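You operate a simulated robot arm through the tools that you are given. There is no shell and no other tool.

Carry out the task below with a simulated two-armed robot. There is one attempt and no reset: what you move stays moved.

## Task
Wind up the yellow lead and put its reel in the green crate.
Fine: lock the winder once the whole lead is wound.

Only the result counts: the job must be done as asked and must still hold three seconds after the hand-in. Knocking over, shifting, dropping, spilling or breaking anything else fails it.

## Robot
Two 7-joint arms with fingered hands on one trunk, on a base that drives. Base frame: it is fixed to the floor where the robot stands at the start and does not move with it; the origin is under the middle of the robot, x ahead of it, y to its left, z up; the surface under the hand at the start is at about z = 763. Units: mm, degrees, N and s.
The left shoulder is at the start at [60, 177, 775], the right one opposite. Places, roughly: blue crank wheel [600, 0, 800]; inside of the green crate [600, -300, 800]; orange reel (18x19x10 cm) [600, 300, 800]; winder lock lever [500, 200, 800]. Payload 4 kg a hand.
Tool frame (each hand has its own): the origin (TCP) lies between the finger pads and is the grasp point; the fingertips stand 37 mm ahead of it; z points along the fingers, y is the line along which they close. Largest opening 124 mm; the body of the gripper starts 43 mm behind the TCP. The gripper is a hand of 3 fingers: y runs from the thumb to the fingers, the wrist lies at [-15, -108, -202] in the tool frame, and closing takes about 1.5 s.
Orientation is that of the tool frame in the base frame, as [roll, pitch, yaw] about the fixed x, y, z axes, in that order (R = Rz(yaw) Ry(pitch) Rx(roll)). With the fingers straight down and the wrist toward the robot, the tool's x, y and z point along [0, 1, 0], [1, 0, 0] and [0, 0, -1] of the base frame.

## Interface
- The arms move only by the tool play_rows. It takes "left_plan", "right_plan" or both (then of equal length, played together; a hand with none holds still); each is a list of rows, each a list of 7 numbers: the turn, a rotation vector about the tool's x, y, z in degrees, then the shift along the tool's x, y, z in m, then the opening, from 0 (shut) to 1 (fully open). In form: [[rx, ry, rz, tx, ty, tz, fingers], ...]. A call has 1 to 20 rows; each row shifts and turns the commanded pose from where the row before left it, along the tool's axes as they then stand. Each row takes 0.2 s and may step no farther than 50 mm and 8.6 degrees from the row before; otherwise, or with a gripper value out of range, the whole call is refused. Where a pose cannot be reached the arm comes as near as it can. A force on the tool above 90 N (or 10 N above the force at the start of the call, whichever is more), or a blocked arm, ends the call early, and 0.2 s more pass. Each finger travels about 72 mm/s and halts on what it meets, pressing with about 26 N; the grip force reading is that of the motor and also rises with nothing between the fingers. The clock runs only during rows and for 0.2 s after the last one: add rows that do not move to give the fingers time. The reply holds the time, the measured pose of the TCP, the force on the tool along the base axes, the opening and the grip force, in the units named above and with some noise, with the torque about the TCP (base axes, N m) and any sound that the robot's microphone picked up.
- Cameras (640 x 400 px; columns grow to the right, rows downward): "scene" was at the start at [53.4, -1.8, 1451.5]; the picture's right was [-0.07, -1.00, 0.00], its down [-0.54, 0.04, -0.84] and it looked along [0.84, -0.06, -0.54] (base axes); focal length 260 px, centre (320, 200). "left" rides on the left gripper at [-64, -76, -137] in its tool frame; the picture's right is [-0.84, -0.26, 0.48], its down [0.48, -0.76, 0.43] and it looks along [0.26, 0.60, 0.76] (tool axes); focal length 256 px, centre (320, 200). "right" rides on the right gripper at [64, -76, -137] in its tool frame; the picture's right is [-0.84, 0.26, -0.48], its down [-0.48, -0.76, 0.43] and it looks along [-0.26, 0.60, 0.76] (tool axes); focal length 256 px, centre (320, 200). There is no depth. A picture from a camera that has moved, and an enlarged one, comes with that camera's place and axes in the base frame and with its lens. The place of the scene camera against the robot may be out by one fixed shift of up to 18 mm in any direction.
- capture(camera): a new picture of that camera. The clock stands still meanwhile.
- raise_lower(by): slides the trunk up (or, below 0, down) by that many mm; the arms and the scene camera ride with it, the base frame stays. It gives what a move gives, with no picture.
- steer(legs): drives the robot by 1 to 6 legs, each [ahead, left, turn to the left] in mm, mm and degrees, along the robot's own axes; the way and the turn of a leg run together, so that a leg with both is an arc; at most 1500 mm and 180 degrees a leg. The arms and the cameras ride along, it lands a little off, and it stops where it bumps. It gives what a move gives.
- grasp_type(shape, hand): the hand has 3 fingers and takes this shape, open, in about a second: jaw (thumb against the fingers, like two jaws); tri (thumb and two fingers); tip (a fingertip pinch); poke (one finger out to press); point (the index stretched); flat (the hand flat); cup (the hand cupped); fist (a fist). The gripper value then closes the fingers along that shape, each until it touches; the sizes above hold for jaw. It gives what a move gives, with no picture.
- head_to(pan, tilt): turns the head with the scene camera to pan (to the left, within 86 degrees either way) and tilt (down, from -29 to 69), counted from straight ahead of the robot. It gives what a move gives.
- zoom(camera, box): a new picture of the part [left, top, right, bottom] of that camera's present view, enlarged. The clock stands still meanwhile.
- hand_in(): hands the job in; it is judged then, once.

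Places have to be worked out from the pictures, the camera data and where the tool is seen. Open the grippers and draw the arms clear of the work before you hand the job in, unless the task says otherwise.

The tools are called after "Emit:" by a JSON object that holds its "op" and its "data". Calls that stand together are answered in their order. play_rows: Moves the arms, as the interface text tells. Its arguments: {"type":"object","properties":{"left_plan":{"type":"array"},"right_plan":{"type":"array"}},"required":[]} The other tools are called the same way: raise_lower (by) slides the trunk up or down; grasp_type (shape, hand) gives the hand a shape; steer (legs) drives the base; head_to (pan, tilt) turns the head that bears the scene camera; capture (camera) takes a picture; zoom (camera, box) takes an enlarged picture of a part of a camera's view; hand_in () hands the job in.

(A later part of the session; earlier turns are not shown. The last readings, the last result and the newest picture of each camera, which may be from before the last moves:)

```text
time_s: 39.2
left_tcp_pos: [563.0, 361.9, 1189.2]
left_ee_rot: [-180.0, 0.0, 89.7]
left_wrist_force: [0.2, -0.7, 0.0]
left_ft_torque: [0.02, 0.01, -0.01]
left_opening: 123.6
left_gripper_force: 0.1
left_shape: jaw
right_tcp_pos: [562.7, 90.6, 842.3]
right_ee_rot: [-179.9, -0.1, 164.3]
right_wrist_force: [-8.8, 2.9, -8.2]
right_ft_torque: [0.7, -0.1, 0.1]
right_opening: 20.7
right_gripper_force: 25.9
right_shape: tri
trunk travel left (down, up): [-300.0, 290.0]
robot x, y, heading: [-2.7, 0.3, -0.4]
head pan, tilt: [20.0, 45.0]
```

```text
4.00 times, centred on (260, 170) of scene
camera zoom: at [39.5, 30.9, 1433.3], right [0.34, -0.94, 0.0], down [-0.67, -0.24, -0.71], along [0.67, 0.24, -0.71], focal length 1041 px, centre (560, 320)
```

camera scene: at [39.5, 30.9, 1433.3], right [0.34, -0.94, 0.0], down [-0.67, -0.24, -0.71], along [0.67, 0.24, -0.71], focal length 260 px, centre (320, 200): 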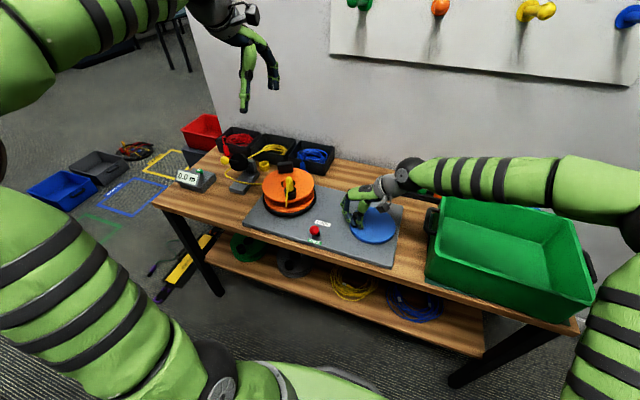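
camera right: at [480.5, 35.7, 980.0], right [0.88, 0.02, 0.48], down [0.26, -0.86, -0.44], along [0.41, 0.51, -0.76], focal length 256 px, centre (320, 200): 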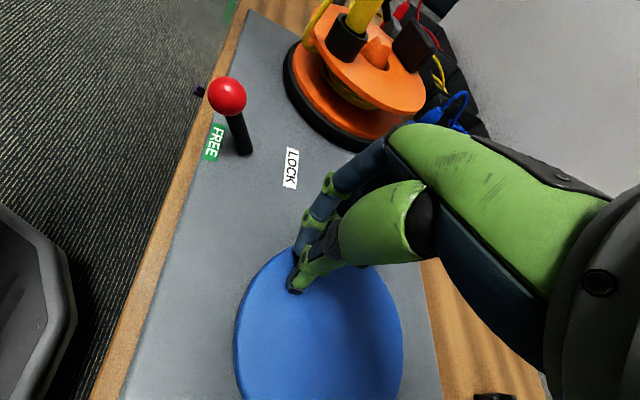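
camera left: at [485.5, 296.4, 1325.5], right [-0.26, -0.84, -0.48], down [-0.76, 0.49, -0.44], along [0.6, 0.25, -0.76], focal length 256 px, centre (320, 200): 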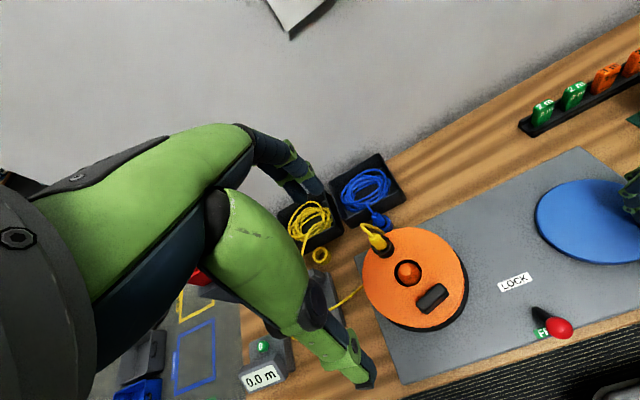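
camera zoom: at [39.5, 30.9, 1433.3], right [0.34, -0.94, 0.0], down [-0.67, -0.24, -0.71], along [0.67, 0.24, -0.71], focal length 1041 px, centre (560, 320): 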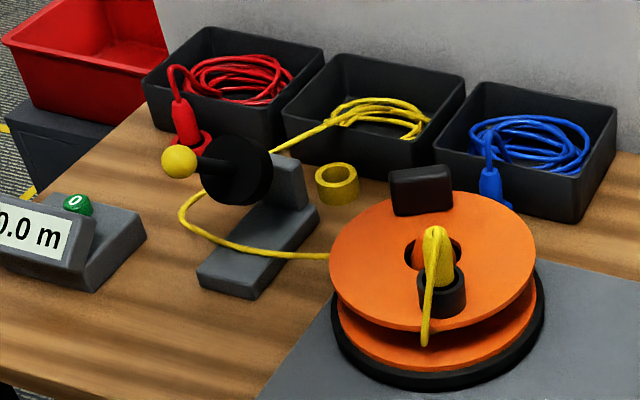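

Winding goes well: yellow turns are visible on the core and the coil in the tray is small. I go on three more rows to finish this stroke.

Emit:
{"op": "play_rows", "data": {"right_plan": [[0, 0, -8, 0.0043, -0.0062, 0, 0], [0, 0, -8, 0.0043, -0.0062, 0, 0], [0, 0, -8, 0.0043, -0.0062, 0, 0]]}}

Emit:
{"op": "zoom", "data": {"camera": "scene", "box": [200, 120, 320, 220]}}

Emit:
{"op": "zoom", "data": {"camera": "scene", "box": [320, 170, 440, 245]}}

```text
time_s: 40.0
left_tcp_pos: [561.0, 360.4, 1189.4]
left_ee_rot: [-180.0, 0.0, 89.8]
left_wrist_force: [-0.8, 0.3, -0.6]
left_ft_torque: [0.01, -0.02, 0.0]
left_opening: 123.7
left_gripper_force: 0.0
left_shape: jaw
right_tcp_pos: [548.0, 73.2, 842.3]
right_ee_rot: [-180.0, -0.1, -171.8]
right_wrist_force: [-9.7, -2.0, -3.8]
right_ft_torque: [0.63, 0.09, 0.13]
right_opening: 19.2
right_gripper_force: 26.1
right_shape: tri
trunk travel left (down, up): [-300.0, 290.0]
robot x, y, heading: [0.4, 0.3, -0.4]
head pan, tilt: [20.0, 45.0]
```

```text
4.00 times, centred on (260, 170) of scene
camera zoom: at [39.2, 29.9, 1433.4], right [0.34, -0.94, 0.0], down [-0.67, -0.24, -0.71], along [0.67, 0.24, -0.71], focal length 1041 px, centre (560, 320)
```

zoom: 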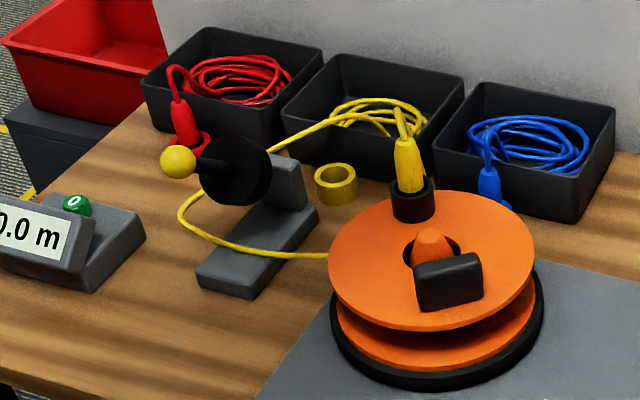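

```text
5.33 times, centred on (380, 208) of scene
camera zoom: at [39.2, 29.9, 1433.4], right [0.34, -0.94, 0.0], down [-0.67, -0.24, -0.71], along [0.67, 0.24, -0.71], focal length 1388 px, centre (0, 160)
```

zoom: 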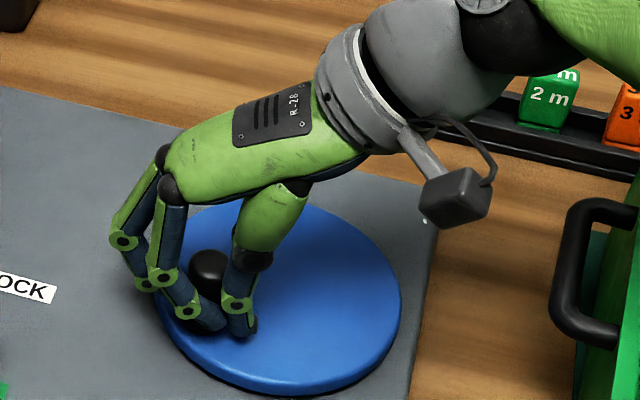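

Yaw 188° is reached; the knob has slid some way toward one side of the fingers. I check the tray and knob closely before recentring the grip.

Emit:
{"op": "zoom", "data": {"camera": "scene", "box": [215, 130, 295, 180]}}

Emit:
{"op": "zoom", "data": {"camera": "scene", "box": [335, 205, 385, 240]}}

Emit:
{"op": "capture", "data": {"camera": "right"}}

```text
8.00 times, centred on (255, 155) of scene
camera zoom: at [39.2, 29.9, 1433.4], right [0.34, -0.94, 0.0], down [-0.67, -0.24, -0.71], along [0.67, 0.24, -0.71], focal length 2082 px, centre (840, 560)
```

zoom: 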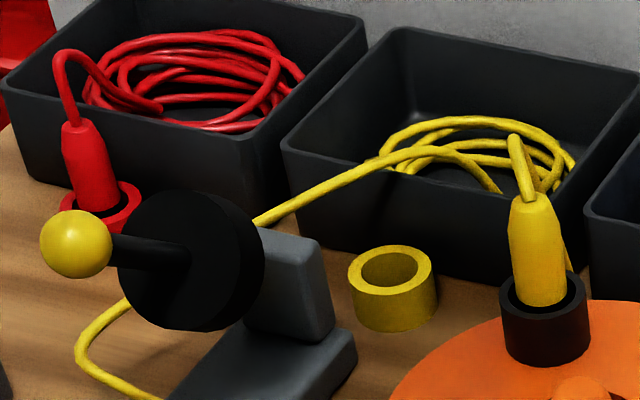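

```text
11.43 times, centred on (360, 222) of scene
camera zoom: at [39.2, 29.9, 1433.4], right [0.34, -0.94, 0.0], down [-0.67, -0.24, -0.71], along [0.67, 0.24, -0.71], focal length 2975 px, centre (-137, -57)
```

zoom: 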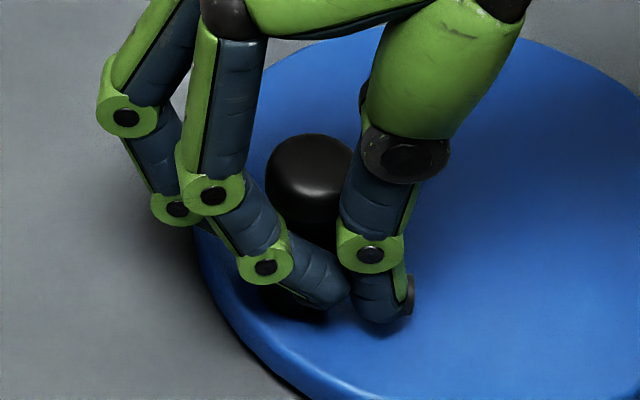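

```text
taken
camera right: at [496.1, -10.8, 979.5], right [0.79, 0.37, 0.48], down [0.59, -0.68, -0.44], along [0.17, 0.63, -0.76], focal length 256 px, centre (320, 200)
```

right: 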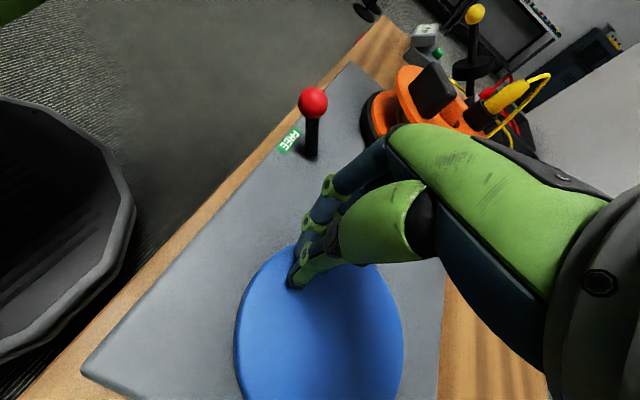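

The knob actually lags at about (557, 86), φ ≈ 136°, some 15 mm behind the hand. I open slightly, recentre on it, and turn the hand back to yaw 150° so that the fingers push squarely along the motion.

Emit:
{"op": "play_rows", "data": {"right_plan": [[0, 0, 0, 0, 0, 0, 0.3], [0, 0, 0, 0, 0, 0, 0.5], [0, 0, 0, -0.005, 0.005, 0, 0.5], [0, 0, 0, -0.0053, 0.0055, 0, 0.5], [0, 0, 7.6, 0, 0, 0, 0.5], [0, 0, 7.6, 0, 0, 0, 0.5], [0, 0, 7.6, 0, 0, 0, 0.5], [0, 0, 7.6, 0, 0, 0, 0.5], [0, 0, 7.6, 0, 0, 0, 0.5], [0, 0, 0, 0, 0, 0, 0.5]]}}

Emit:
{"op": "capture", "data": {"camera": "right"}}

Emit:
{"op": "zoom", "data": {"camera": "scene", "box": [335, 190, 415, 240]}}

```text
time_s: 42.2
left_tcp_pos: [562.4, 360.3, 1188.4]
left_ee_rot: [-180.0, 0.0, 89.8]
left_wrist_force: [-0.6, -0.6, 0.0]
left_ft_torque: [-0.01, 0.03, 0.02]
left_opening: 123.9
left_gripper_force: 0.0
left_shape: jaw
right_tcp_pos: [559.2, 87.7, 842.8]
right_ee_rot: [179.8, 0.0, 150.0]
right_wrist_force: [-0.6, 0.7, -0.5]
right_ft_torque: [0.0, -0.04, 0.0]
right_opening: 61.8
right_gripper_force: 0.0
right_shape: tri
trunk travel left (down, up): [-300.0, 290.0]
robot x, y, heading: [-1.3, -0.2, -0.3]
head pan, tilt: [20.0, 45.0]
```

```text
taken
camera right: at [465.6, 53.3, 979.6], right [0.85, -0.2, 0.48], down [0.04, -0.9, -0.44], along [0.52, 0.39, -0.76], focal length 256 px, centre (320, 200)
```

right: 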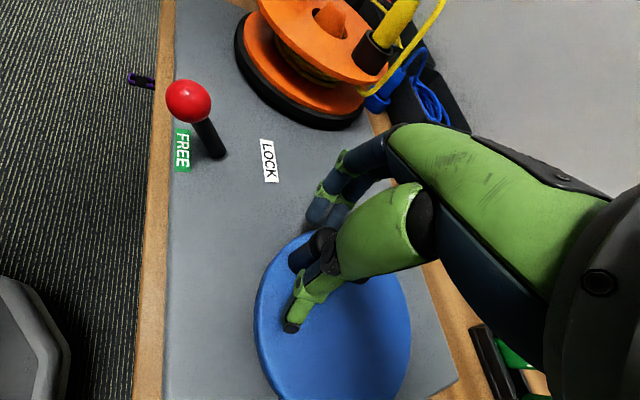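

```text
8.00 times, centred on (375, 215) of scene
camera zoom: at [40.3, 30.8, 1433.2], right [0.34, -0.94, 0.0], down [-0.67, -0.24, -0.71], along [0.67, 0.24, -0.71], focal length 2082 px, centre (-120, 80)
```

zoom: 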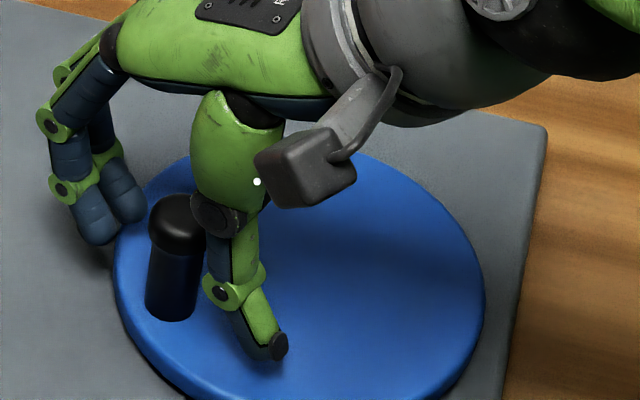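

The fingers are open around the knob at yaw 150°. I zoom the right camera to place the knob between them exactly.

Emit:
{"op": "zoom", "data": {"camera": "right", "box": [240, 180, 400, 350]}}

Emit:
{"op": "zoom", "data": {"camera": "scene", "box": [330, 200, 380, 240]}}

```text
2.35 times, centred on (320, 265) of right
camera zoom: at [465.6, 53.3, 979.6], right [0.85, -0.2, 0.48], down [0.04, -0.9, -0.44], along [0.52, 0.39, -0.76], focal length 602 px, centre (320, 47)
```

zoom: 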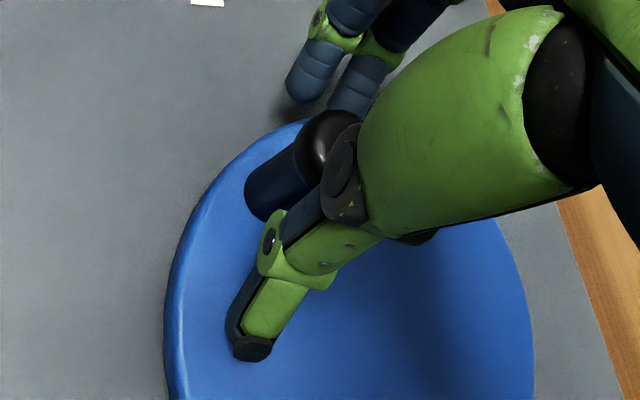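

```text
10.00 times, centred on (355, 220) of scene
camera zoom: at [40.3, 30.8, 1433.2], right [0.34, -0.94, 0.0], down [-0.67, -0.24, -0.71], along [0.67, 0.24, -0.71], focal length 2603 px, centre (-30, 0)
```

zoom: 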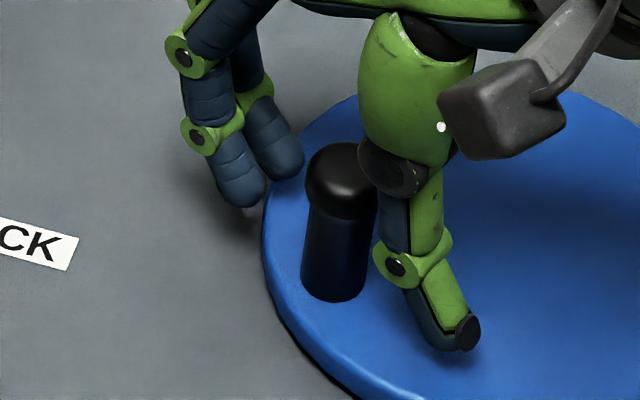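

The knob sits about (558, 92), only 5 mm off the hand's centre. I centre, close, and turn 48° at a gentler 6° per row with the fingers pushing.

Emit:
{"op": "play_rows", "data": {"right_plan": [[0, 0, 0, 0.003, 0.0035, 0, 0.5], [0, 0, 0, 0, 0, 0, 0.2], [0, 0, 0, 0, 0, 0, 0], [0, 0, 0, 0, 0, 0, 0], [0, 0, 0, 0, 0, 0, 0], [0, 0, -6, 0.0016, -0.0054, 0, 0], [0, 0, -6, 0.0016, -0.0054, 0, 0], [0, 0, -6, 0.0016, -0.0054, 0, 0], [0, 0, -6, 0.0016, -0.0054, 0, 0], [0, 0, -6, 0.0016, -0.0054, 0, 0], [0, 0, -6, 0.0016, -0.0054, 0, 0]]}}

Emit:
{"op": "zoom", "data": {"camera": "scene", "box": [330, 200, 380, 240]}}

Emit:
{"op": "zoom", "data": {"camera": "scene", "box": [200, 120, 320, 220]}}

```text
time_s: 44.6
left_tcp_pos: [561.8, 359.6, 1187.9]
left_ee_rot: [-180.0, 0.1, 89.7]
left_wrist_force: [-0.3, 0.0, 0.2]
left_ft_torque: [0.04, -0.03, 0.02]
left_opening: 123.9
left_gripper_force: 0.0
left_shape: jaw
right_tcp_pos: [538.8, 62.6, 841.2]
right_ee_rot: [180.0, 0.0, -173.8]
right_wrist_force: [-3.7, -0.4, 3.9]
right_ft_torque: [0.85, 0.1, 0.13]
right_opening: 24.0
right_gripper_force: 26.5
right_shape: tri
trunk travel left (down, up): [-300.0, 290.0]
robot x, y, heading: [-1.3, 0.6, -0.2]
head pan, tilt: [20.0, 45.0]
```

```text
10.00 times, centred on (355, 220) of scene
camera zoom: at [39.4, 30.2, 1433.4], right [0.34, -0.94, 0.0], down [-0.67, -0.24, -0.71], along [0.67, 0.24, -0.71], focal length 2603 px, centre (-30, 0)
```

zoom: 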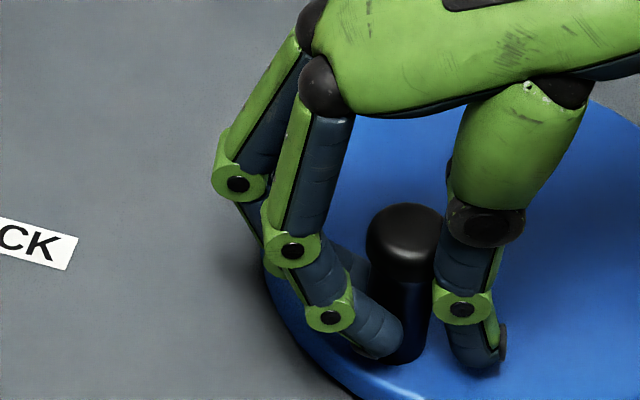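

```text
4.00 times, centred on (260, 170) of scene
camera zoom: at [39.4, 30.2, 1433.4], right [0.34, -0.94, 0.0], down [-0.67, -0.24, -0.71], along [0.67, 0.24, -0.71], focal length 1041 px, centre (560, 320)
```

zoom: 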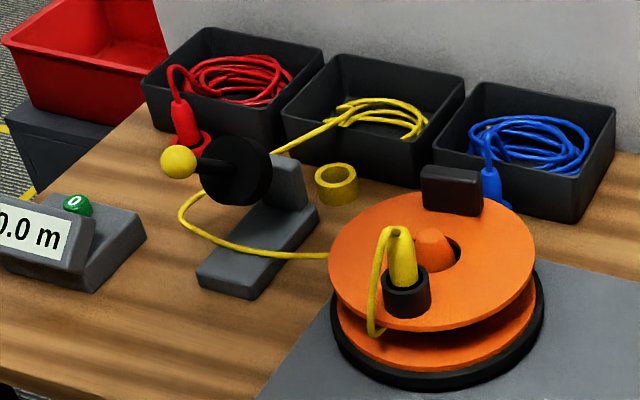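

The grip held perfectly (24 mm, about 5 N) and the tray has only a couple of loops left. I continue the same way for 36° more.

Emit:
{"op": "play_rows", "data": {"right_plan": [[0, 0, -6, 0.0016, -0.0054, 0, 0], [0, 0, -6, 0.0016, -0.0054, 0, 0], [0, 0, -6, 0.0016, -0.0054, 0, 0], [0, 0, -6, 0.0016, -0.0054, 0, 0], [0, 0, -6, 0.0016, -0.0054, 0, 0], [0, 0, -6, 0.0016, -0.0054, 0, 0]]}}

Emit:
{"op": "zoom", "data": {"camera": "scene", "box": [330, 190, 410, 240]}}

Emit:
{"op": "zoom", "data": {"camera": "scene", "box": [200, 120, 320, 220]}}

```text
time_s: 46.0
left_tcp_pos: [562.2, 359.9, 1188.6]
left_ee_rot: [179.8, 0.0, 89.7]
left_wrist_force: [0.2, -0.3, 0.4]
left_ft_torque: [-0.01, 0.03, -0.01]
left_opening: 123.9
left_gripper_force: 0.1
left_shape: jaw
right_tcp_pos: [542.9, 27.9, 842.2]
right_ee_rot: [-180.0, -0.1, -137.9]
right_wrist_force: [-13.0, -6.8, 9.4]
right_ft_torque: [0.55, 0.87, 0.24]
right_opening: 23.0
right_gripper_force: 25.9
right_shape: tri
trunk travel left (down, up): [-300.0, 290.0]
robot x, y, heading: [1.4, 3.6, -0.2]
head pan, tilt: [20.0, 45.0]
```

```text
8.00 times, centred on (370, 215) of scene
camera zoom: at [38.7, 29.8, 1433.4], right [0.34, -0.94, 0.0], down [-0.66, -0.24, -0.71], along [0.67, 0.24, -0.71], focal length 2082 px, centre (-80, 80)
```

zoom: 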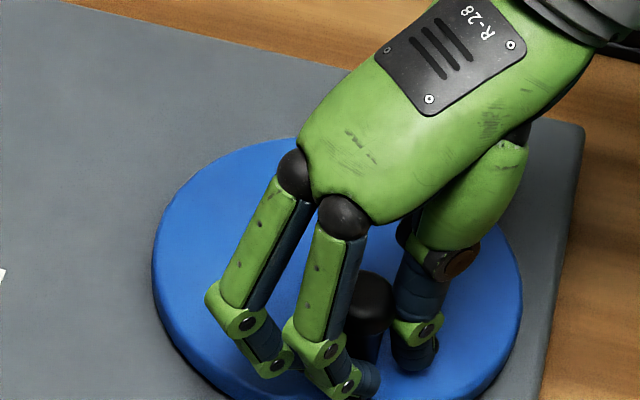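

```text
4.00 times, centred on (260, 170) of scene
camera zoom: at [38.7, 29.8, 1433.4], right [0.34, -0.94, 0.0], down [-0.66, -0.24, -0.71], along [0.67, 0.24, -0.71], focal length 1041 px, centre (560, 320)
```

zoom: 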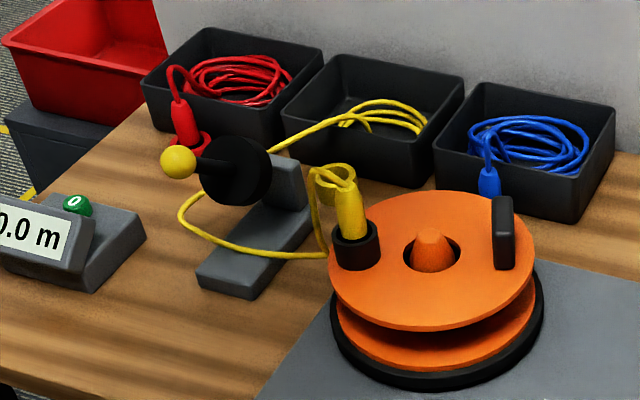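

Still well held at yaw 222°. I go on 30° more with a small outward correction and check reach.

Emit:
{"op": "play_rows", "data": {"right_plan": [[0, 0, -6, 0.0034, -0.0048, 0, 0], [0, 0, -6, 0.0016, -0.0054, 0, 0], [0, 0, -6, 0.0016, -0.0054, 0, 0], [0, 0, -6, 0.0016, -0.0054, 0, 0], [0, 0, -6, 0.0016, -0.0054, 0, 0]]}}

Emit:
{"op": "zoom", "data": {"camera": "scene", "box": [330, 190, 410, 240]}}

Emit:
{"op": "zoom", "data": {"camera": "scene", "box": [200, 120, 320, 220]}}

Emit:
{"op": "capture", "data": {"camera": "scene"}}

```text
time_s: 47.2
left_tcp_pos: [562.4, 359.9, 1188.7]
left_ee_rot: [-180.0, 0.0, 89.7]
left_wrist_force: [-0.7, 0.6, 0.7]
left_ft_torque: [0.01, 0.01, 0.05]
left_opening: 124.1
left_gripper_force: 0.2
left_shape: jaw
right_tcp_pos: [559.9, 5.6, 842.0]
right_ee_rot: [-179.9, -0.1, -108.0]
right_wrist_force: [-6.7, -13.2, 4.8]
right_ft_torque: [0.03, 0.99, 0.28]
right_opening: 21.8
right_gripper_force: 25.8
right_shape: tri
trunk travel left (down, up): [-300.0, 290.0]
robot x, y, heading: [2.0, -4.6, -0.4]
head pan, tilt: [20.0, 45.0]
```

```text
8.00 times, centred on (370, 215) of scene
camera zoom: at [39.7, 29.5, 1433.3], right [0.34, -0.94, 0.0], down [-0.67, -0.24, -0.71], along [0.67, 0.24, -0.71], focal length 2082 px, centre (-80, 80)
```

zoom: 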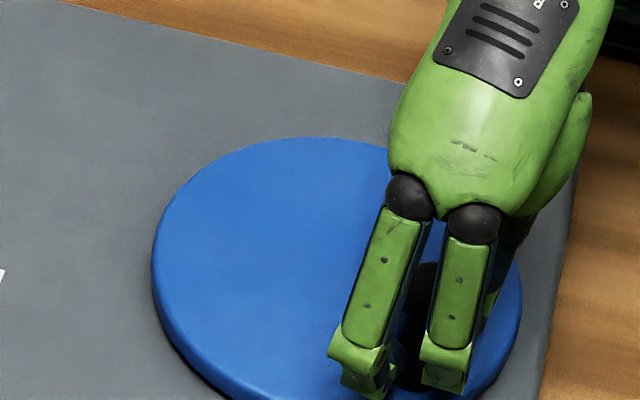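

```text
4.00 times, centred on (260, 170) of scene
camera zoom: at [39.7, 29.5, 1433.3], right [0.34, -0.94, 0.0], down [-0.67, -0.24, -0.71], along [0.67, 0.24, -0.71], focal length 1041 px, centre (560, 320)
```

zoom: 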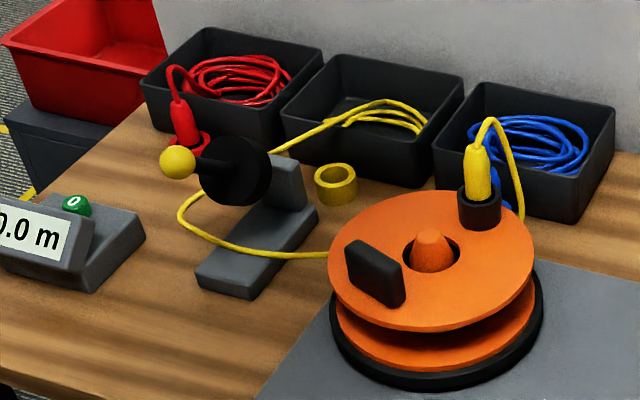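

```text
taken
camera scene: at [39.7, 29.5, 1433.3], right [0.34, -0.94, 0.0], down [-0.67, -0.24, -0.71], along [0.67, 0.24, -0.71], focal length 260 px, centre (320, 200)
```

scene: 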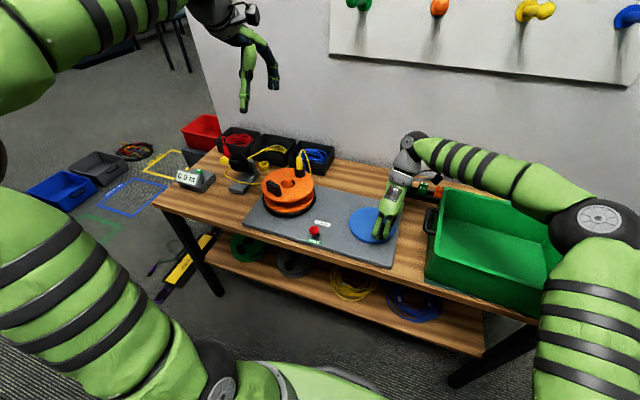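

Yaw 252° still works and the tray is nearly empty. I continue 24° with another small outward correction.

Emit:
{"op": "play_rows", "data": {"right_plan": [[0, 0, -6, 0.0038, -0.0046, 0, 0], [0, 0, -6, 0.0022, -0.0052, 0, 0], [0, 0, -6, 0.0016, -0.0054, 0, 0], [0, 0, -6, 0.0016, -0.0054, 0, 0]]}}

Emit:
{"op": "zoom", "data": {"camera": "scene", "box": [330, 190, 410, 240]}}

Emit:
{"op": "zoom", "data": {"camera": "scene", "box": [200, 120, 320, 220]}}

Emit:
{"op": "capture", "data": {"camera": "right"}}

```text
time_s: 48.2
left_tcp_pos: [563.4, 361.4, 1188.2]
left_ee_rot: [-179.9, -0.1, 89.8]
left_wrist_force: [-0.5, 0.1, 0.7]
left_ft_torque: [0.0, -0.01, 0.0]
left_opening: 123.9
left_gripper_force: 0.1
left_shape: jaw
right_tcp_pos: [578.4, -4.0, 842.7]
right_ee_rot: [-179.9, 0.0, -83.9]
right_wrist_force: [1.2, -2.9, -1.4]
right_ft_torque: [0.01, 0.72, 0.07]
right_opening: 21.8
right_gripper_force: 25.9
right_shape: tri
trunk travel left (down, up): [-300.0, 290.0]
robot x, y, heading: [-3.8, -3.6, -0.2]
head pan, tilt: [20.0, 45.0]
```

```text
8.00 times, centred on (370, 215) of scene
camera zoom: at [41.0, 30.5, 1433.2], right [0.34, -0.94, 0.0], down [-0.67, -0.24, -0.71], along [0.67, 0.24, -0.71], focal length 2082 px, centre (-80, 80)
```

zoom: 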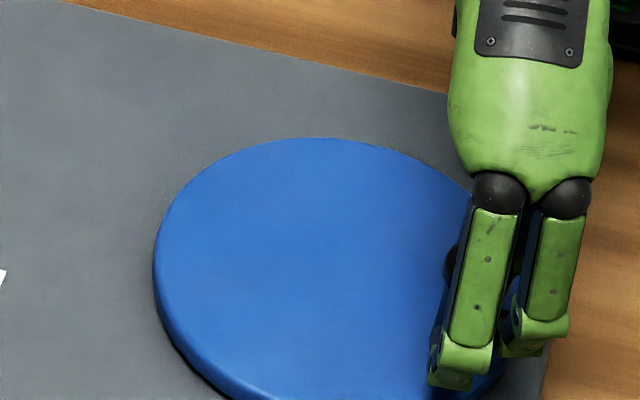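

```text
4.00 times, centred on (260, 170) of scene
camera zoom: at [41.0, 30.5, 1433.2], right [0.34, -0.94, 0.0], down [-0.67, -0.24, -0.71], along [0.67, 0.24, -0.71], focal length 1041 px, centre (560, 320)
```

zoom: 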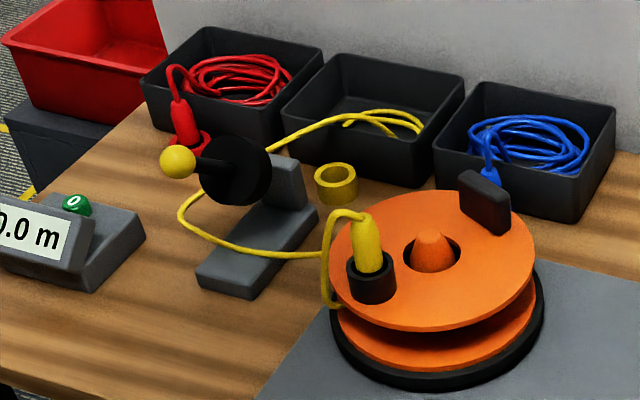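

```text
taken
camera right: at [660.3, -60.3, 979.2], right [-0.34, 0.81, 0.48], down [0.71, 0.56, -0.43], along [-0.62, 0.19, -0.76], focal length 256 px, centre (320, 200)
```

right: 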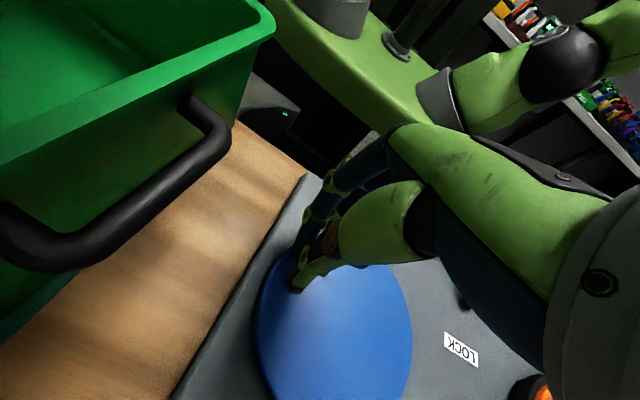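

Nearly one loop is left in the tray. The hand is at yaw 276°, so I release, lift clear and turn it back to about 66° for one more long stroke.

Emit:
{"op": "play_rows", "data": {"right_plan": [[0, 0, 0, 0, 0, 0, 0.3], [0, 0, 0, 0, 0, 0, 0.55], [0, 0, 0, 0, 0, -0.028, 0.6], [0, 0, 0, 0, 0, -0.028, 0.6], [0, 0, 0, 0, 0, -0.028, 0.6], [0, 0, 8.4, 0, 0, 0, 0.6], [0, 0, 8.4, 0, 0, 0, 0.6], [0, 0, 8.4, 0, 0, 0, 0.6], [0, 0, 8.4, 0, 0, 0, 0.6], [0, 0, 8.4, 0, 0, 0, 0.6], [0, 0, 8.4, 0, 0, 0, 0.6], [0, 0, 8.4, 0, 0, 0, 0.6], [0, 0, 8.4, 0, 0, 0, 0.6], [0, 0, 8.4, 0, 0, 0, 0.6], [0, 0, 8.4, 0, 0, 0, 0.6], [0, 0, 8.4, 0, 0, 0, 0.6], [0, 0, 8.4, 0, 0, 0, 0.6], [0, 0, 8.4, 0, 0, 0, 0.6], [0, 0, 8.4, 0, 0, 0, 0.6], [0, 0, 8.4, 0, 0, 0, 0.6]]}}

Emit:
{"op": "play_rows", "data": {"right_plan": [[0, 0, 8.4, 0, 0, 0, 0.6], [0, 0, 8.4, 0, 0, 0, 0.6], [0, 0, 8.4, 0, 0, 0, 0.6], [0, 0, 8.4, 0, 0, 0, 0.6], [0, 0, 8.4, 0, 0, 0, 0.6], [0, 0, 8.4, 0, 0, 0, 0.6], [0, 0, 8.4, 0, 0, 0, 0.6], [0, 0, 8.4, 0, 0, 0, 0.6], [0, 0, 8.4, 0, 0, 0, 0.6], [0, 0, 8.4, 0, 0, 0, 0.6], [0, 0, 0, 0, 0, 0, 0.6]]}}

Emit:
{"op": "capture", "data": {"camera": "right"}}

Emit:
{"op": "capture", "data": {"camera": "scene"}}

```text
time_s: 52.4
left_tcp_pos: [561.9, 361.5, 1188.4]
left_ee_rot: [-180.0, 0.2, 89.7]
left_wrist_force: [-0.5, -0.1, -0.4]
left_ft_torque: [-0.01, -0.01, -0.01]
left_opening: 123.5
left_gripper_force: 0.0
left_shape: jaw
right_tcp_pos: [576.9, -4.7, 927.4]
right_ee_rot: [179.9, 0.0, 149.9]
right_wrist_force: [0.1, 0.3, -0.9]
right_ft_torque: [-0.01, -0.03, -0.01]
right_opening: 74.1
right_gripper_force: 0.1
right_shape: tri
trunk travel left (down, up): [-300.0, 290.0]
robot x, y, heading: [-1.1, -1.6, -0.1]
head pan, tilt: [20.0, 45.0]
```

```text
time_s: 54.8
left_tcp_pos: [562.5, 360.3, 1189.3]
left_ee_rot: [-180.0, 0.0, 89.6]
left_wrist_force: [-0.6, -0.9, 0.1]
left_ft_torque: [-0.02, 0.01, -0.02]
left_opening: 123.5
left_gripper_force: 0.1
left_shape: jaw
right_tcp_pos: [576.8, -4.6, 926.7]
right_ee_rot: [180.0, -0.1, 65.9]
right_wrist_force: [-1.0, 0.9, -0.5]
right_ft_torque: [-0.04, 0.01, -0.01]
right_opening: 73.9
right_gripper_force: 0.1
right_shape: tri
trunk travel left (down, up): [-300.0, 290.0]
robot x, y, heading: [0.7, -4.6, -0.1]
head pan, tilt: [20.0, 45.0]
```

```text
taken
camera right: at [533.4, 83.8, 1063.1], right [-0.11, -0.87, 0.48], down [-0.89, -0.13, -0.44], along [0.44, -0.48, -0.76], focal length 256 px, centre (320, 200)
```

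right: 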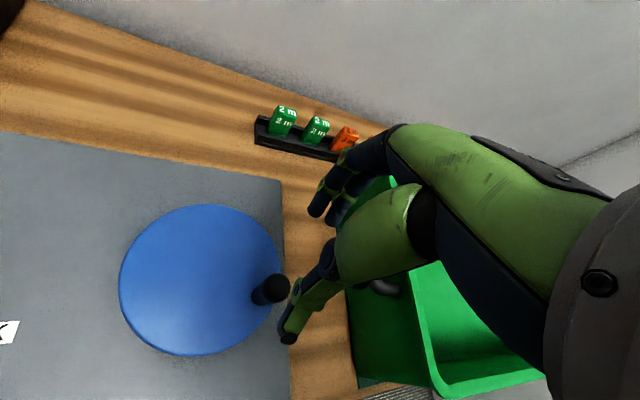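

```text
taken
camera scene: at [40.3, 30.9, 1433.2], right [0.34, -0.94, 0.0], down [-0.67, -0.24, -0.71], along [0.67, 0.24, -0.71], focal length 260 px, centre (320, 200)
```

scene: 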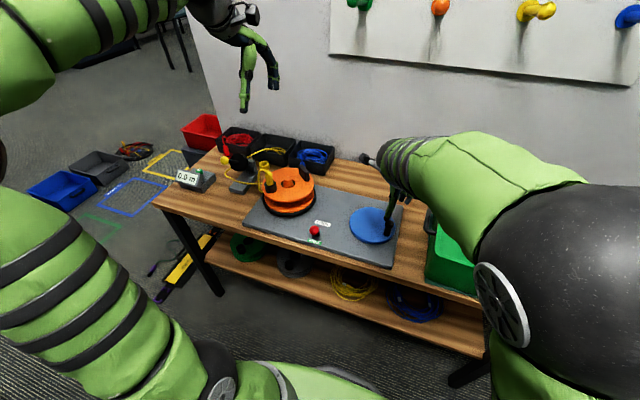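

The knob head is at (569, −1.6), φ ≈ 243°. I shift over it, lower, grip at yaw 66° and start the long stroke with 48°.

Emit:
{"op": "play_rows", "data": {"right_plan": [[0, 0, 0, 0.0005, -0.0086, 0, 0.6], [0, 0, 0, 0, 0, 0.028, 0.6], [0, 0, 0, 0, 0, 0.028, 0.6], [0, 0, 0, 0, 0, 0.028, 0.6], [0, 0, 0, 0, 0, 0, 0.3], [0, 0, 0, 0, 0, 0, 0.1], [0, 0, 0, 0, 0, 0, 0], [0, 0, 0, 0, 0, 0, 0], [0, 0, 0, 0, 0, 0, 0], [0, 0, -6, 0, 0.0057, 0, 0], [0, 0, -6, 0, 0.0057, 0, 0], [0, 0, -6, 0, 0.0057, 0, 0], [0, 0, -6, 0, 0.0057, 0, 0], [0, 0, -6, 0, 0.0057, 0, 0], [0, 0, -6, 0, 0.0057, 0, 0]]}}

Emit:
{"op": "zoom", "data": {"camera": "right", "box": [200, 150, 440, 330]}}

Emit:
{"op": "zoom", "data": {"camera": "scene", "box": [200, 120, 320, 220]}}

```text
time_s: 58.0
left_tcp_pos: [562.6, 361.2, 1187.9]
left_ee_rot: [180.0, 0.0, 89.7]
left_wrist_force: [0.2, 0.3, 1.0]
left_ft_torque: [0.03, 0.0, 0.02]
left_opening: 124.0
left_gripper_force: 0.0
left_shape: jaw
right_tcp_pos: [604.6, -4.6, 843.8]
right_ee_rot: [179.8, -0.1, 102.2]
right_wrist_force: [4.4, 0.5, 4.3]
right_ft_torque: [0.2, -1.03, 0.1]
right_opening: 26.1
right_gripper_force: 25.9
right_shape: tri
trunk travel left (down, up): [-300.0, 290.0]
robot x, y, heading: [-0.4, -1.0, -0.2]
head pan, tilt: [20.0, 45.0]
```

```text
2.22 times, centred on (320, 240) of right
camera zoom: at [515.8, 40.5, 979.8], right [0.43, -0.77, 0.48], down [-0.64, -0.63, -0.44], along [0.64, -0.12, -0.76], focal length 569 px, centre (320, 111)
```

zoom: 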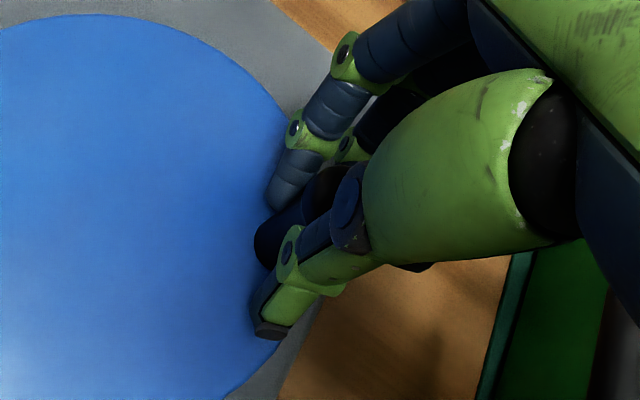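

```text
4.00 times, centred on (260, 170) of scene
camera zoom: at [40.7, 31.0, 1433.2], right [0.34, -0.94, 0.0], down [-0.67, -0.24, -0.71], along [0.67, 0.24, -0.71], focal length 1041 px, centre (560, 320)
```

zoom: 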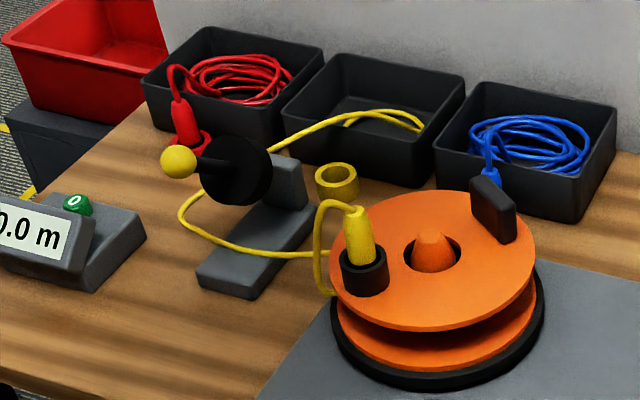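

Held well (26 mm, 4 N), and only one arc of lead remains in the tray. I continue 48° and look again.

Emit:
{"op": "play_rows", "data": {"right_plan": [[0, 0, -6, 0, 0.0057, 0, 0], [0, 0, -6, 0, 0.0057, 0, 0], [0, 0, -6, 0, 0.0057, 0, 0], [0, 0, -6, 0, 0.0057, 0, 0], [0, 0, -6, 0, 0.0057, 0, 0], [0, 0, -6, 0, 0.0057, 0, 0], [0, 0, -6, 0, 0.0057, 0, 0], [0, 0, -6, 0, 0.0057, 0, 0]]}}

Emit:
{"op": "zoom", "data": {"camera": "right", "box": [200, 150, 440, 330]}}

Emit:
{"op": "zoom", "data": {"camera": "scene", "box": [200, 120, 320, 220]}}

```text
time_s: 59.8
left_tcp_pos: [563.1, 361.2, 1189.5]
left_ee_rot: [180.0, 0.0, 89.8]
left_wrist_force: [0.3, -0.3, 0.5]
left_ft_torque: [0.0, 0.03, 0.0]
left_opening: 123.7
left_gripper_force: 0.0
left_shape: jaw
right_tcp_pos: [640.6, 18.7, 843.1]
right_ee_rot: [179.7, 0.0, 150.2]
right_wrist_force: [0.6, 4.7, 5.0]
right_ft_torque: [0.86, -0.38, 0.13]
right_opening: 25.9
right_gripper_force: 26.4
right_shape: tri
trunk travel left (down, up): [-300.0, 290.0]
robot x, y, heading: [1.8, -0.9, -0.0]
head pan, tilt: [20.0, 45.0]
```

```text
2.22 times, centred on (320, 240) of right
camera zoom: at [546.9, -16.6, 979.6], right [0.85, -0.19, 0.48], down [0.04, -0.9, -0.44], along [0.52, 0.39, -0.76], focal length 569 px, centre (320, 111)
```

zoom: 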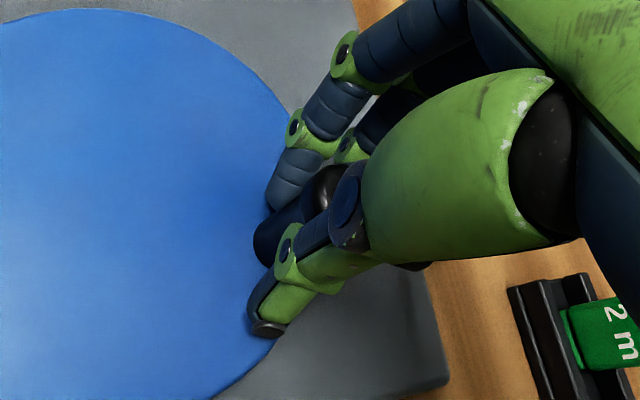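

```text
4.00 times, centred on (260, 170) of scene
camera zoom: at [40.0, 31.3, 1433.2], right [0.34, -0.94, 0.0], down [-0.67, -0.24, -0.71], along [0.67, 0.24, -0.71], focal length 1041 px, centre (560, 320)
```

zoom: 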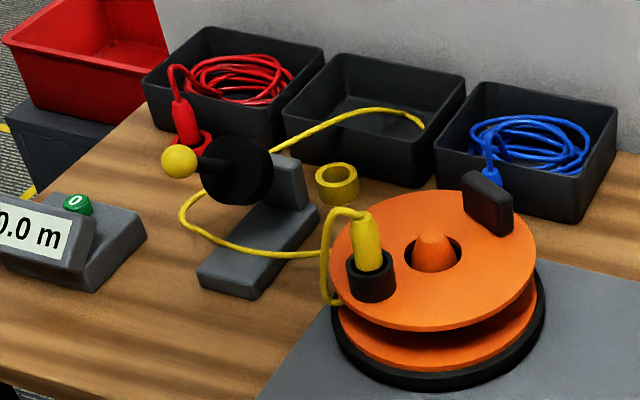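

No slip at all, and the tail end is now visible in the tray; 48° of crank is one reel turn. I continue 48° more.

Emit:
{"op": "play_rows", "data": {"right_plan": [[0, 0, -6, 0, 0.0057, 0, 0], [0, 0, -6, 0, 0.0057, 0, 0], [0, 0, -6, 0, 0.0057, 0, 0], [0, 0, -6, 0, 0.0057, 0, 0], [0, 0, -6, 0, 0.0057, 0, 0], [0, 0, -6, 0, 0.0057, 0, 0], [0, 0, -6, 0, 0.0057, 0, 0], [0, 0, -6, 0, 0.0057, 0, 0]]}}

Emit:
{"op": "zoom", "data": {"camera": "right", "box": [200, 150, 440, 330]}}

Emit:
{"op": "zoom", "data": {"camera": "scene", "box": [200, 120, 320, 220]}}

```text
time_s: 61.6
left_tcp_pos: [562.7, 361.6, 1188.1]
left_ee_rot: [179.9, 0.0, 89.8]
left_wrist_force: [-0.2, -0.5, 0.6]
left_ft_torque: [0.04, 0.01, -0.01]
left_opening: 123.8
left_gripper_force: 0.1
left_shape: jaw
right_tcp_pos: [646.2, 62.8, 843.0]
right_ee_rot: [179.9, 0.1, -161.7]
right_wrist_force: [9.1, 8.8, 2.0]
right_ft_torque: [1.09, -0.07, -0.05]
right_opening: 25.5
right_gripper_force: 26.0
right_shape: tri
trunk travel left (down, up): [-300.0, 290.0]
robot x, y, heading: [1.6, 0.2, -0.3]
head pan, tilt: [20.0, 45.0]
```

```text
2.22 times, centred on (320, 240) of right
camera zoom: at [609.1, -29.0, 979.7], right [0.72, 0.5, 0.48], down [0.7, -0.57, -0.44], along [0.05, 0.65, -0.76], focal length 569 px, centre (320, 111)
```

zoom: 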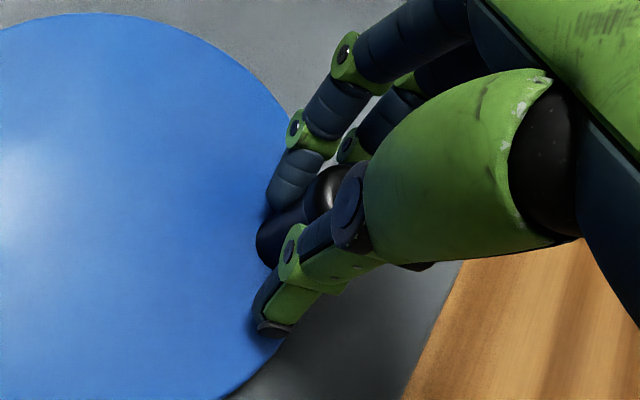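

```text
4.00 times, centred on (260, 170) of scene
camera zoom: at [40.9, 31.6, 1433.2], right [0.34, -0.94, 0.0], down [-0.67, -0.24, -0.71], along [0.67, 0.24, -0.71], focal length 1041 px, centre (560, 320)
```

zoom: 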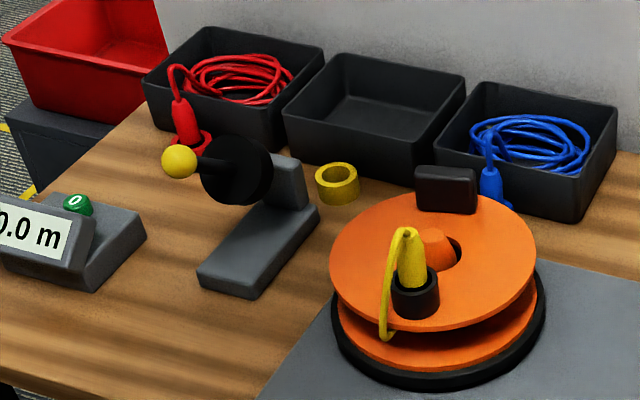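

The tray, guide and table are clear of yellow lead now, so it is all on the reel. I check the reel closely for any loose tail.

Emit:
{"op": "zoom", "data": {"camera": "scene", "box": [255, 160, 320, 220]}}

Emit:
{"op": "zoom", "data": {"camera": "left", "box": [270, 180, 480, 340]}}

Emit:
{"op": "capture", "data": {"camera": "right"}}

Emit:
{"op": "zoom", "data": {"camera": "scene", "box": [160, 120, 260, 210]}}

```text
6.67 times, centred on (288, 190) of scene
camera zoom: at [40.9, 31.6, 1433.2], right [0.34, -0.94, 0.0], down [-0.67, -0.24, -0.71], along [0.67, 0.24, -0.71], focal length 1735 px, centre (537, 267)
```

zoom: 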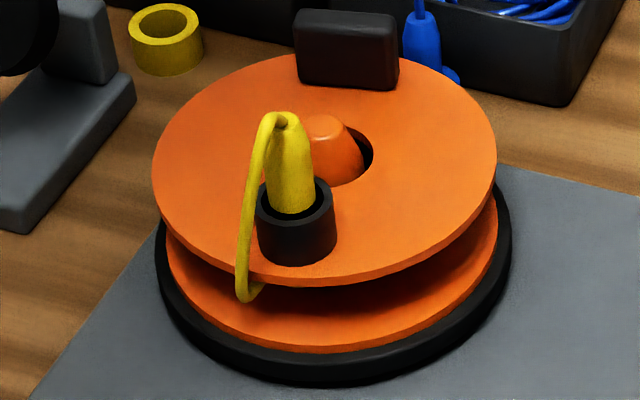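

```text
2.50 times, centred on (375, 260) of left
camera zoom: at [486.7, 298.3, 1324.4], right [-0.26, -0.84, -0.48], down [-0.76, 0.49, -0.43], along [0.6, 0.25, -0.76], focal length 640 px, centre (182, 50)
```

zoom: 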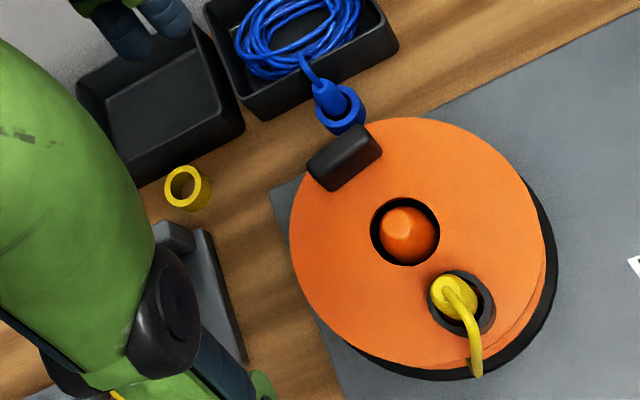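

```text
taken
camera right: at [609.1, -29.0, 979.7], right [0.72, 0.5, 0.48], down [0.7, -0.57, -0.44], along [0.05, 0.65, -0.76], focal length 256 px, centre (320, 200)
```

right: 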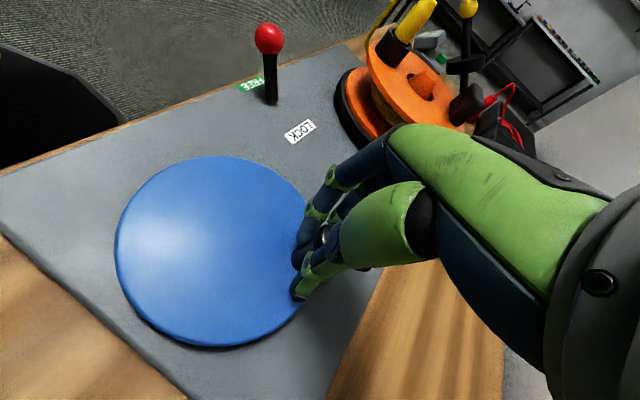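

```text
4.44 times, centred on (210, 165) of scene
camera zoom: at [40.9, 31.6, 1433.2], right [0.34, -0.94, 0.0], down [-0.67, -0.24, -0.71], along [0.67, 0.24, -0.71], focal length 1157 px, centre (809, 356)
```

zoom: 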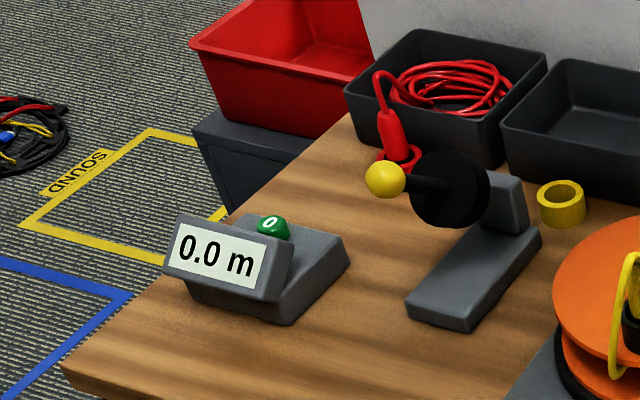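

No tail shows anywhere, so the lead is fully on the reel. To be sure of the very end I give the crank one more reel turn (48°), with a slight outward correction.

Emit:
{"op": "play_rows", "data": {"right_plan": [[0, 0, -6, -0.001, 0.0057, 0, 0], [0, 0, -6, -0.0005, 0.0057, 0, 0], [0, 0, -6, 0, 0.0057, 0, 0], [0, 0, -6, 0, 0.0057, 0, 0], [0, 0, -6, 0, 0.0057, 0, 0], [0, 0, -6, 0, 0.0057, 0, 0], [0, 0, -6, 0, 0.0057, 0, 0], [0, 0, -6, 0, 0.0057, 0, 0]]}}

Emit:
{"op": "zoom", "data": {"camera": "scene", "box": [200, 120, 320, 220]}}

Emit:
{"op": "zoom", "data": {"camera": "left", "box": [270, 180, 480, 340]}}

Emit:
{"op": "capture", "data": {"camera": "right"}}

```text
time_s: 63.4
left_tcp_pos: [562.9, 361.5, 1188.3]
left_ee_rot: [-179.9, 0.0, 89.7]
left_wrist_force: [0.6, -0.8, 0.3]
left_ft_torque: [-0.02, 0.02, 0.02]
left_opening: 124.2
left_gripper_force: 0.0
left_shape: jaw
right_tcp_pos: [619.5, 97.3, 843.2]
right_ee_rot: [180.0, 0.1, -113.7]
right_wrist_force: [-1.8, 7.0, 2.2]
right_ft_torque: [0.61, 0.78, 0.01]
right_opening: 25.6
right_gripper_force: 25.9
right_shape: tri
trunk travel left (down, up): [-300.0, 290.0]
robot x, y, heading: [-4.6, 5.3, -0.3]
head pan, tilt: [20.0, 45.0]
```

```text
4.00 times, centred on (260, 170) of scene
camera zoom: at [39.9, 31.2, 1433.2], right [0.34, -0.94, 0.0], down [-0.67, -0.24, -0.71], along [0.67, 0.24, -0.71], focal length 1041 px, centre (560, 320)
```

zoom: 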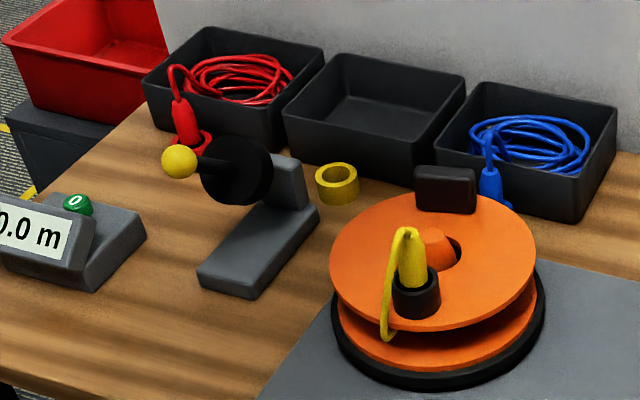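

```text
2.50 times, centred on (375, 260) of left
camera zoom: at [485.8, 297.9, 1324.8], right [-0.26, -0.84, -0.48], down [-0.76, 0.49, -0.43], along [0.6, 0.25, -0.76], focal length 640 px, centre (182, 50)
```

zoom: 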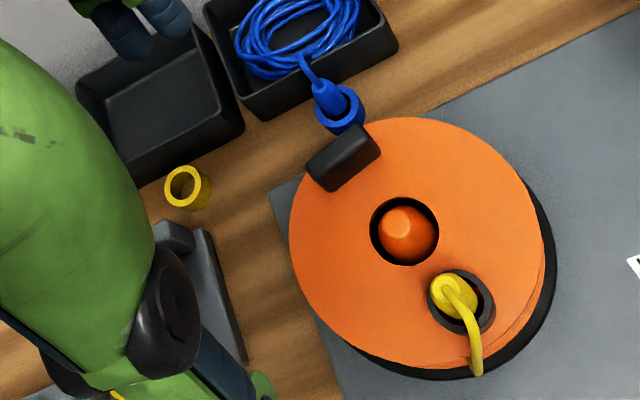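

```text
taken
camera right: at [663.8, 7.8, 979.7], right [0.1, 0.87, 0.48], down [0.89, 0.14, -0.44], along [-0.44, 0.48, -0.76], focal length 256 px, centre (320, 200)
```

right: 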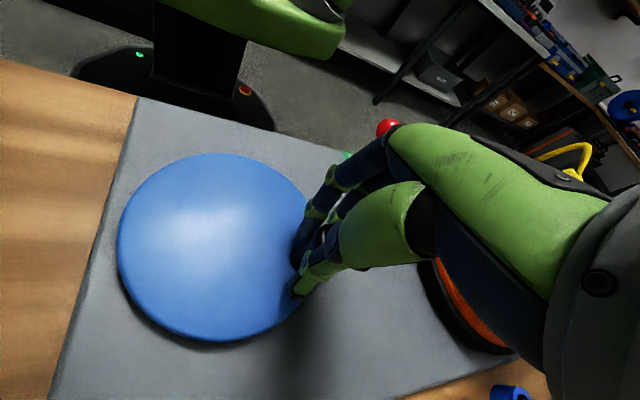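

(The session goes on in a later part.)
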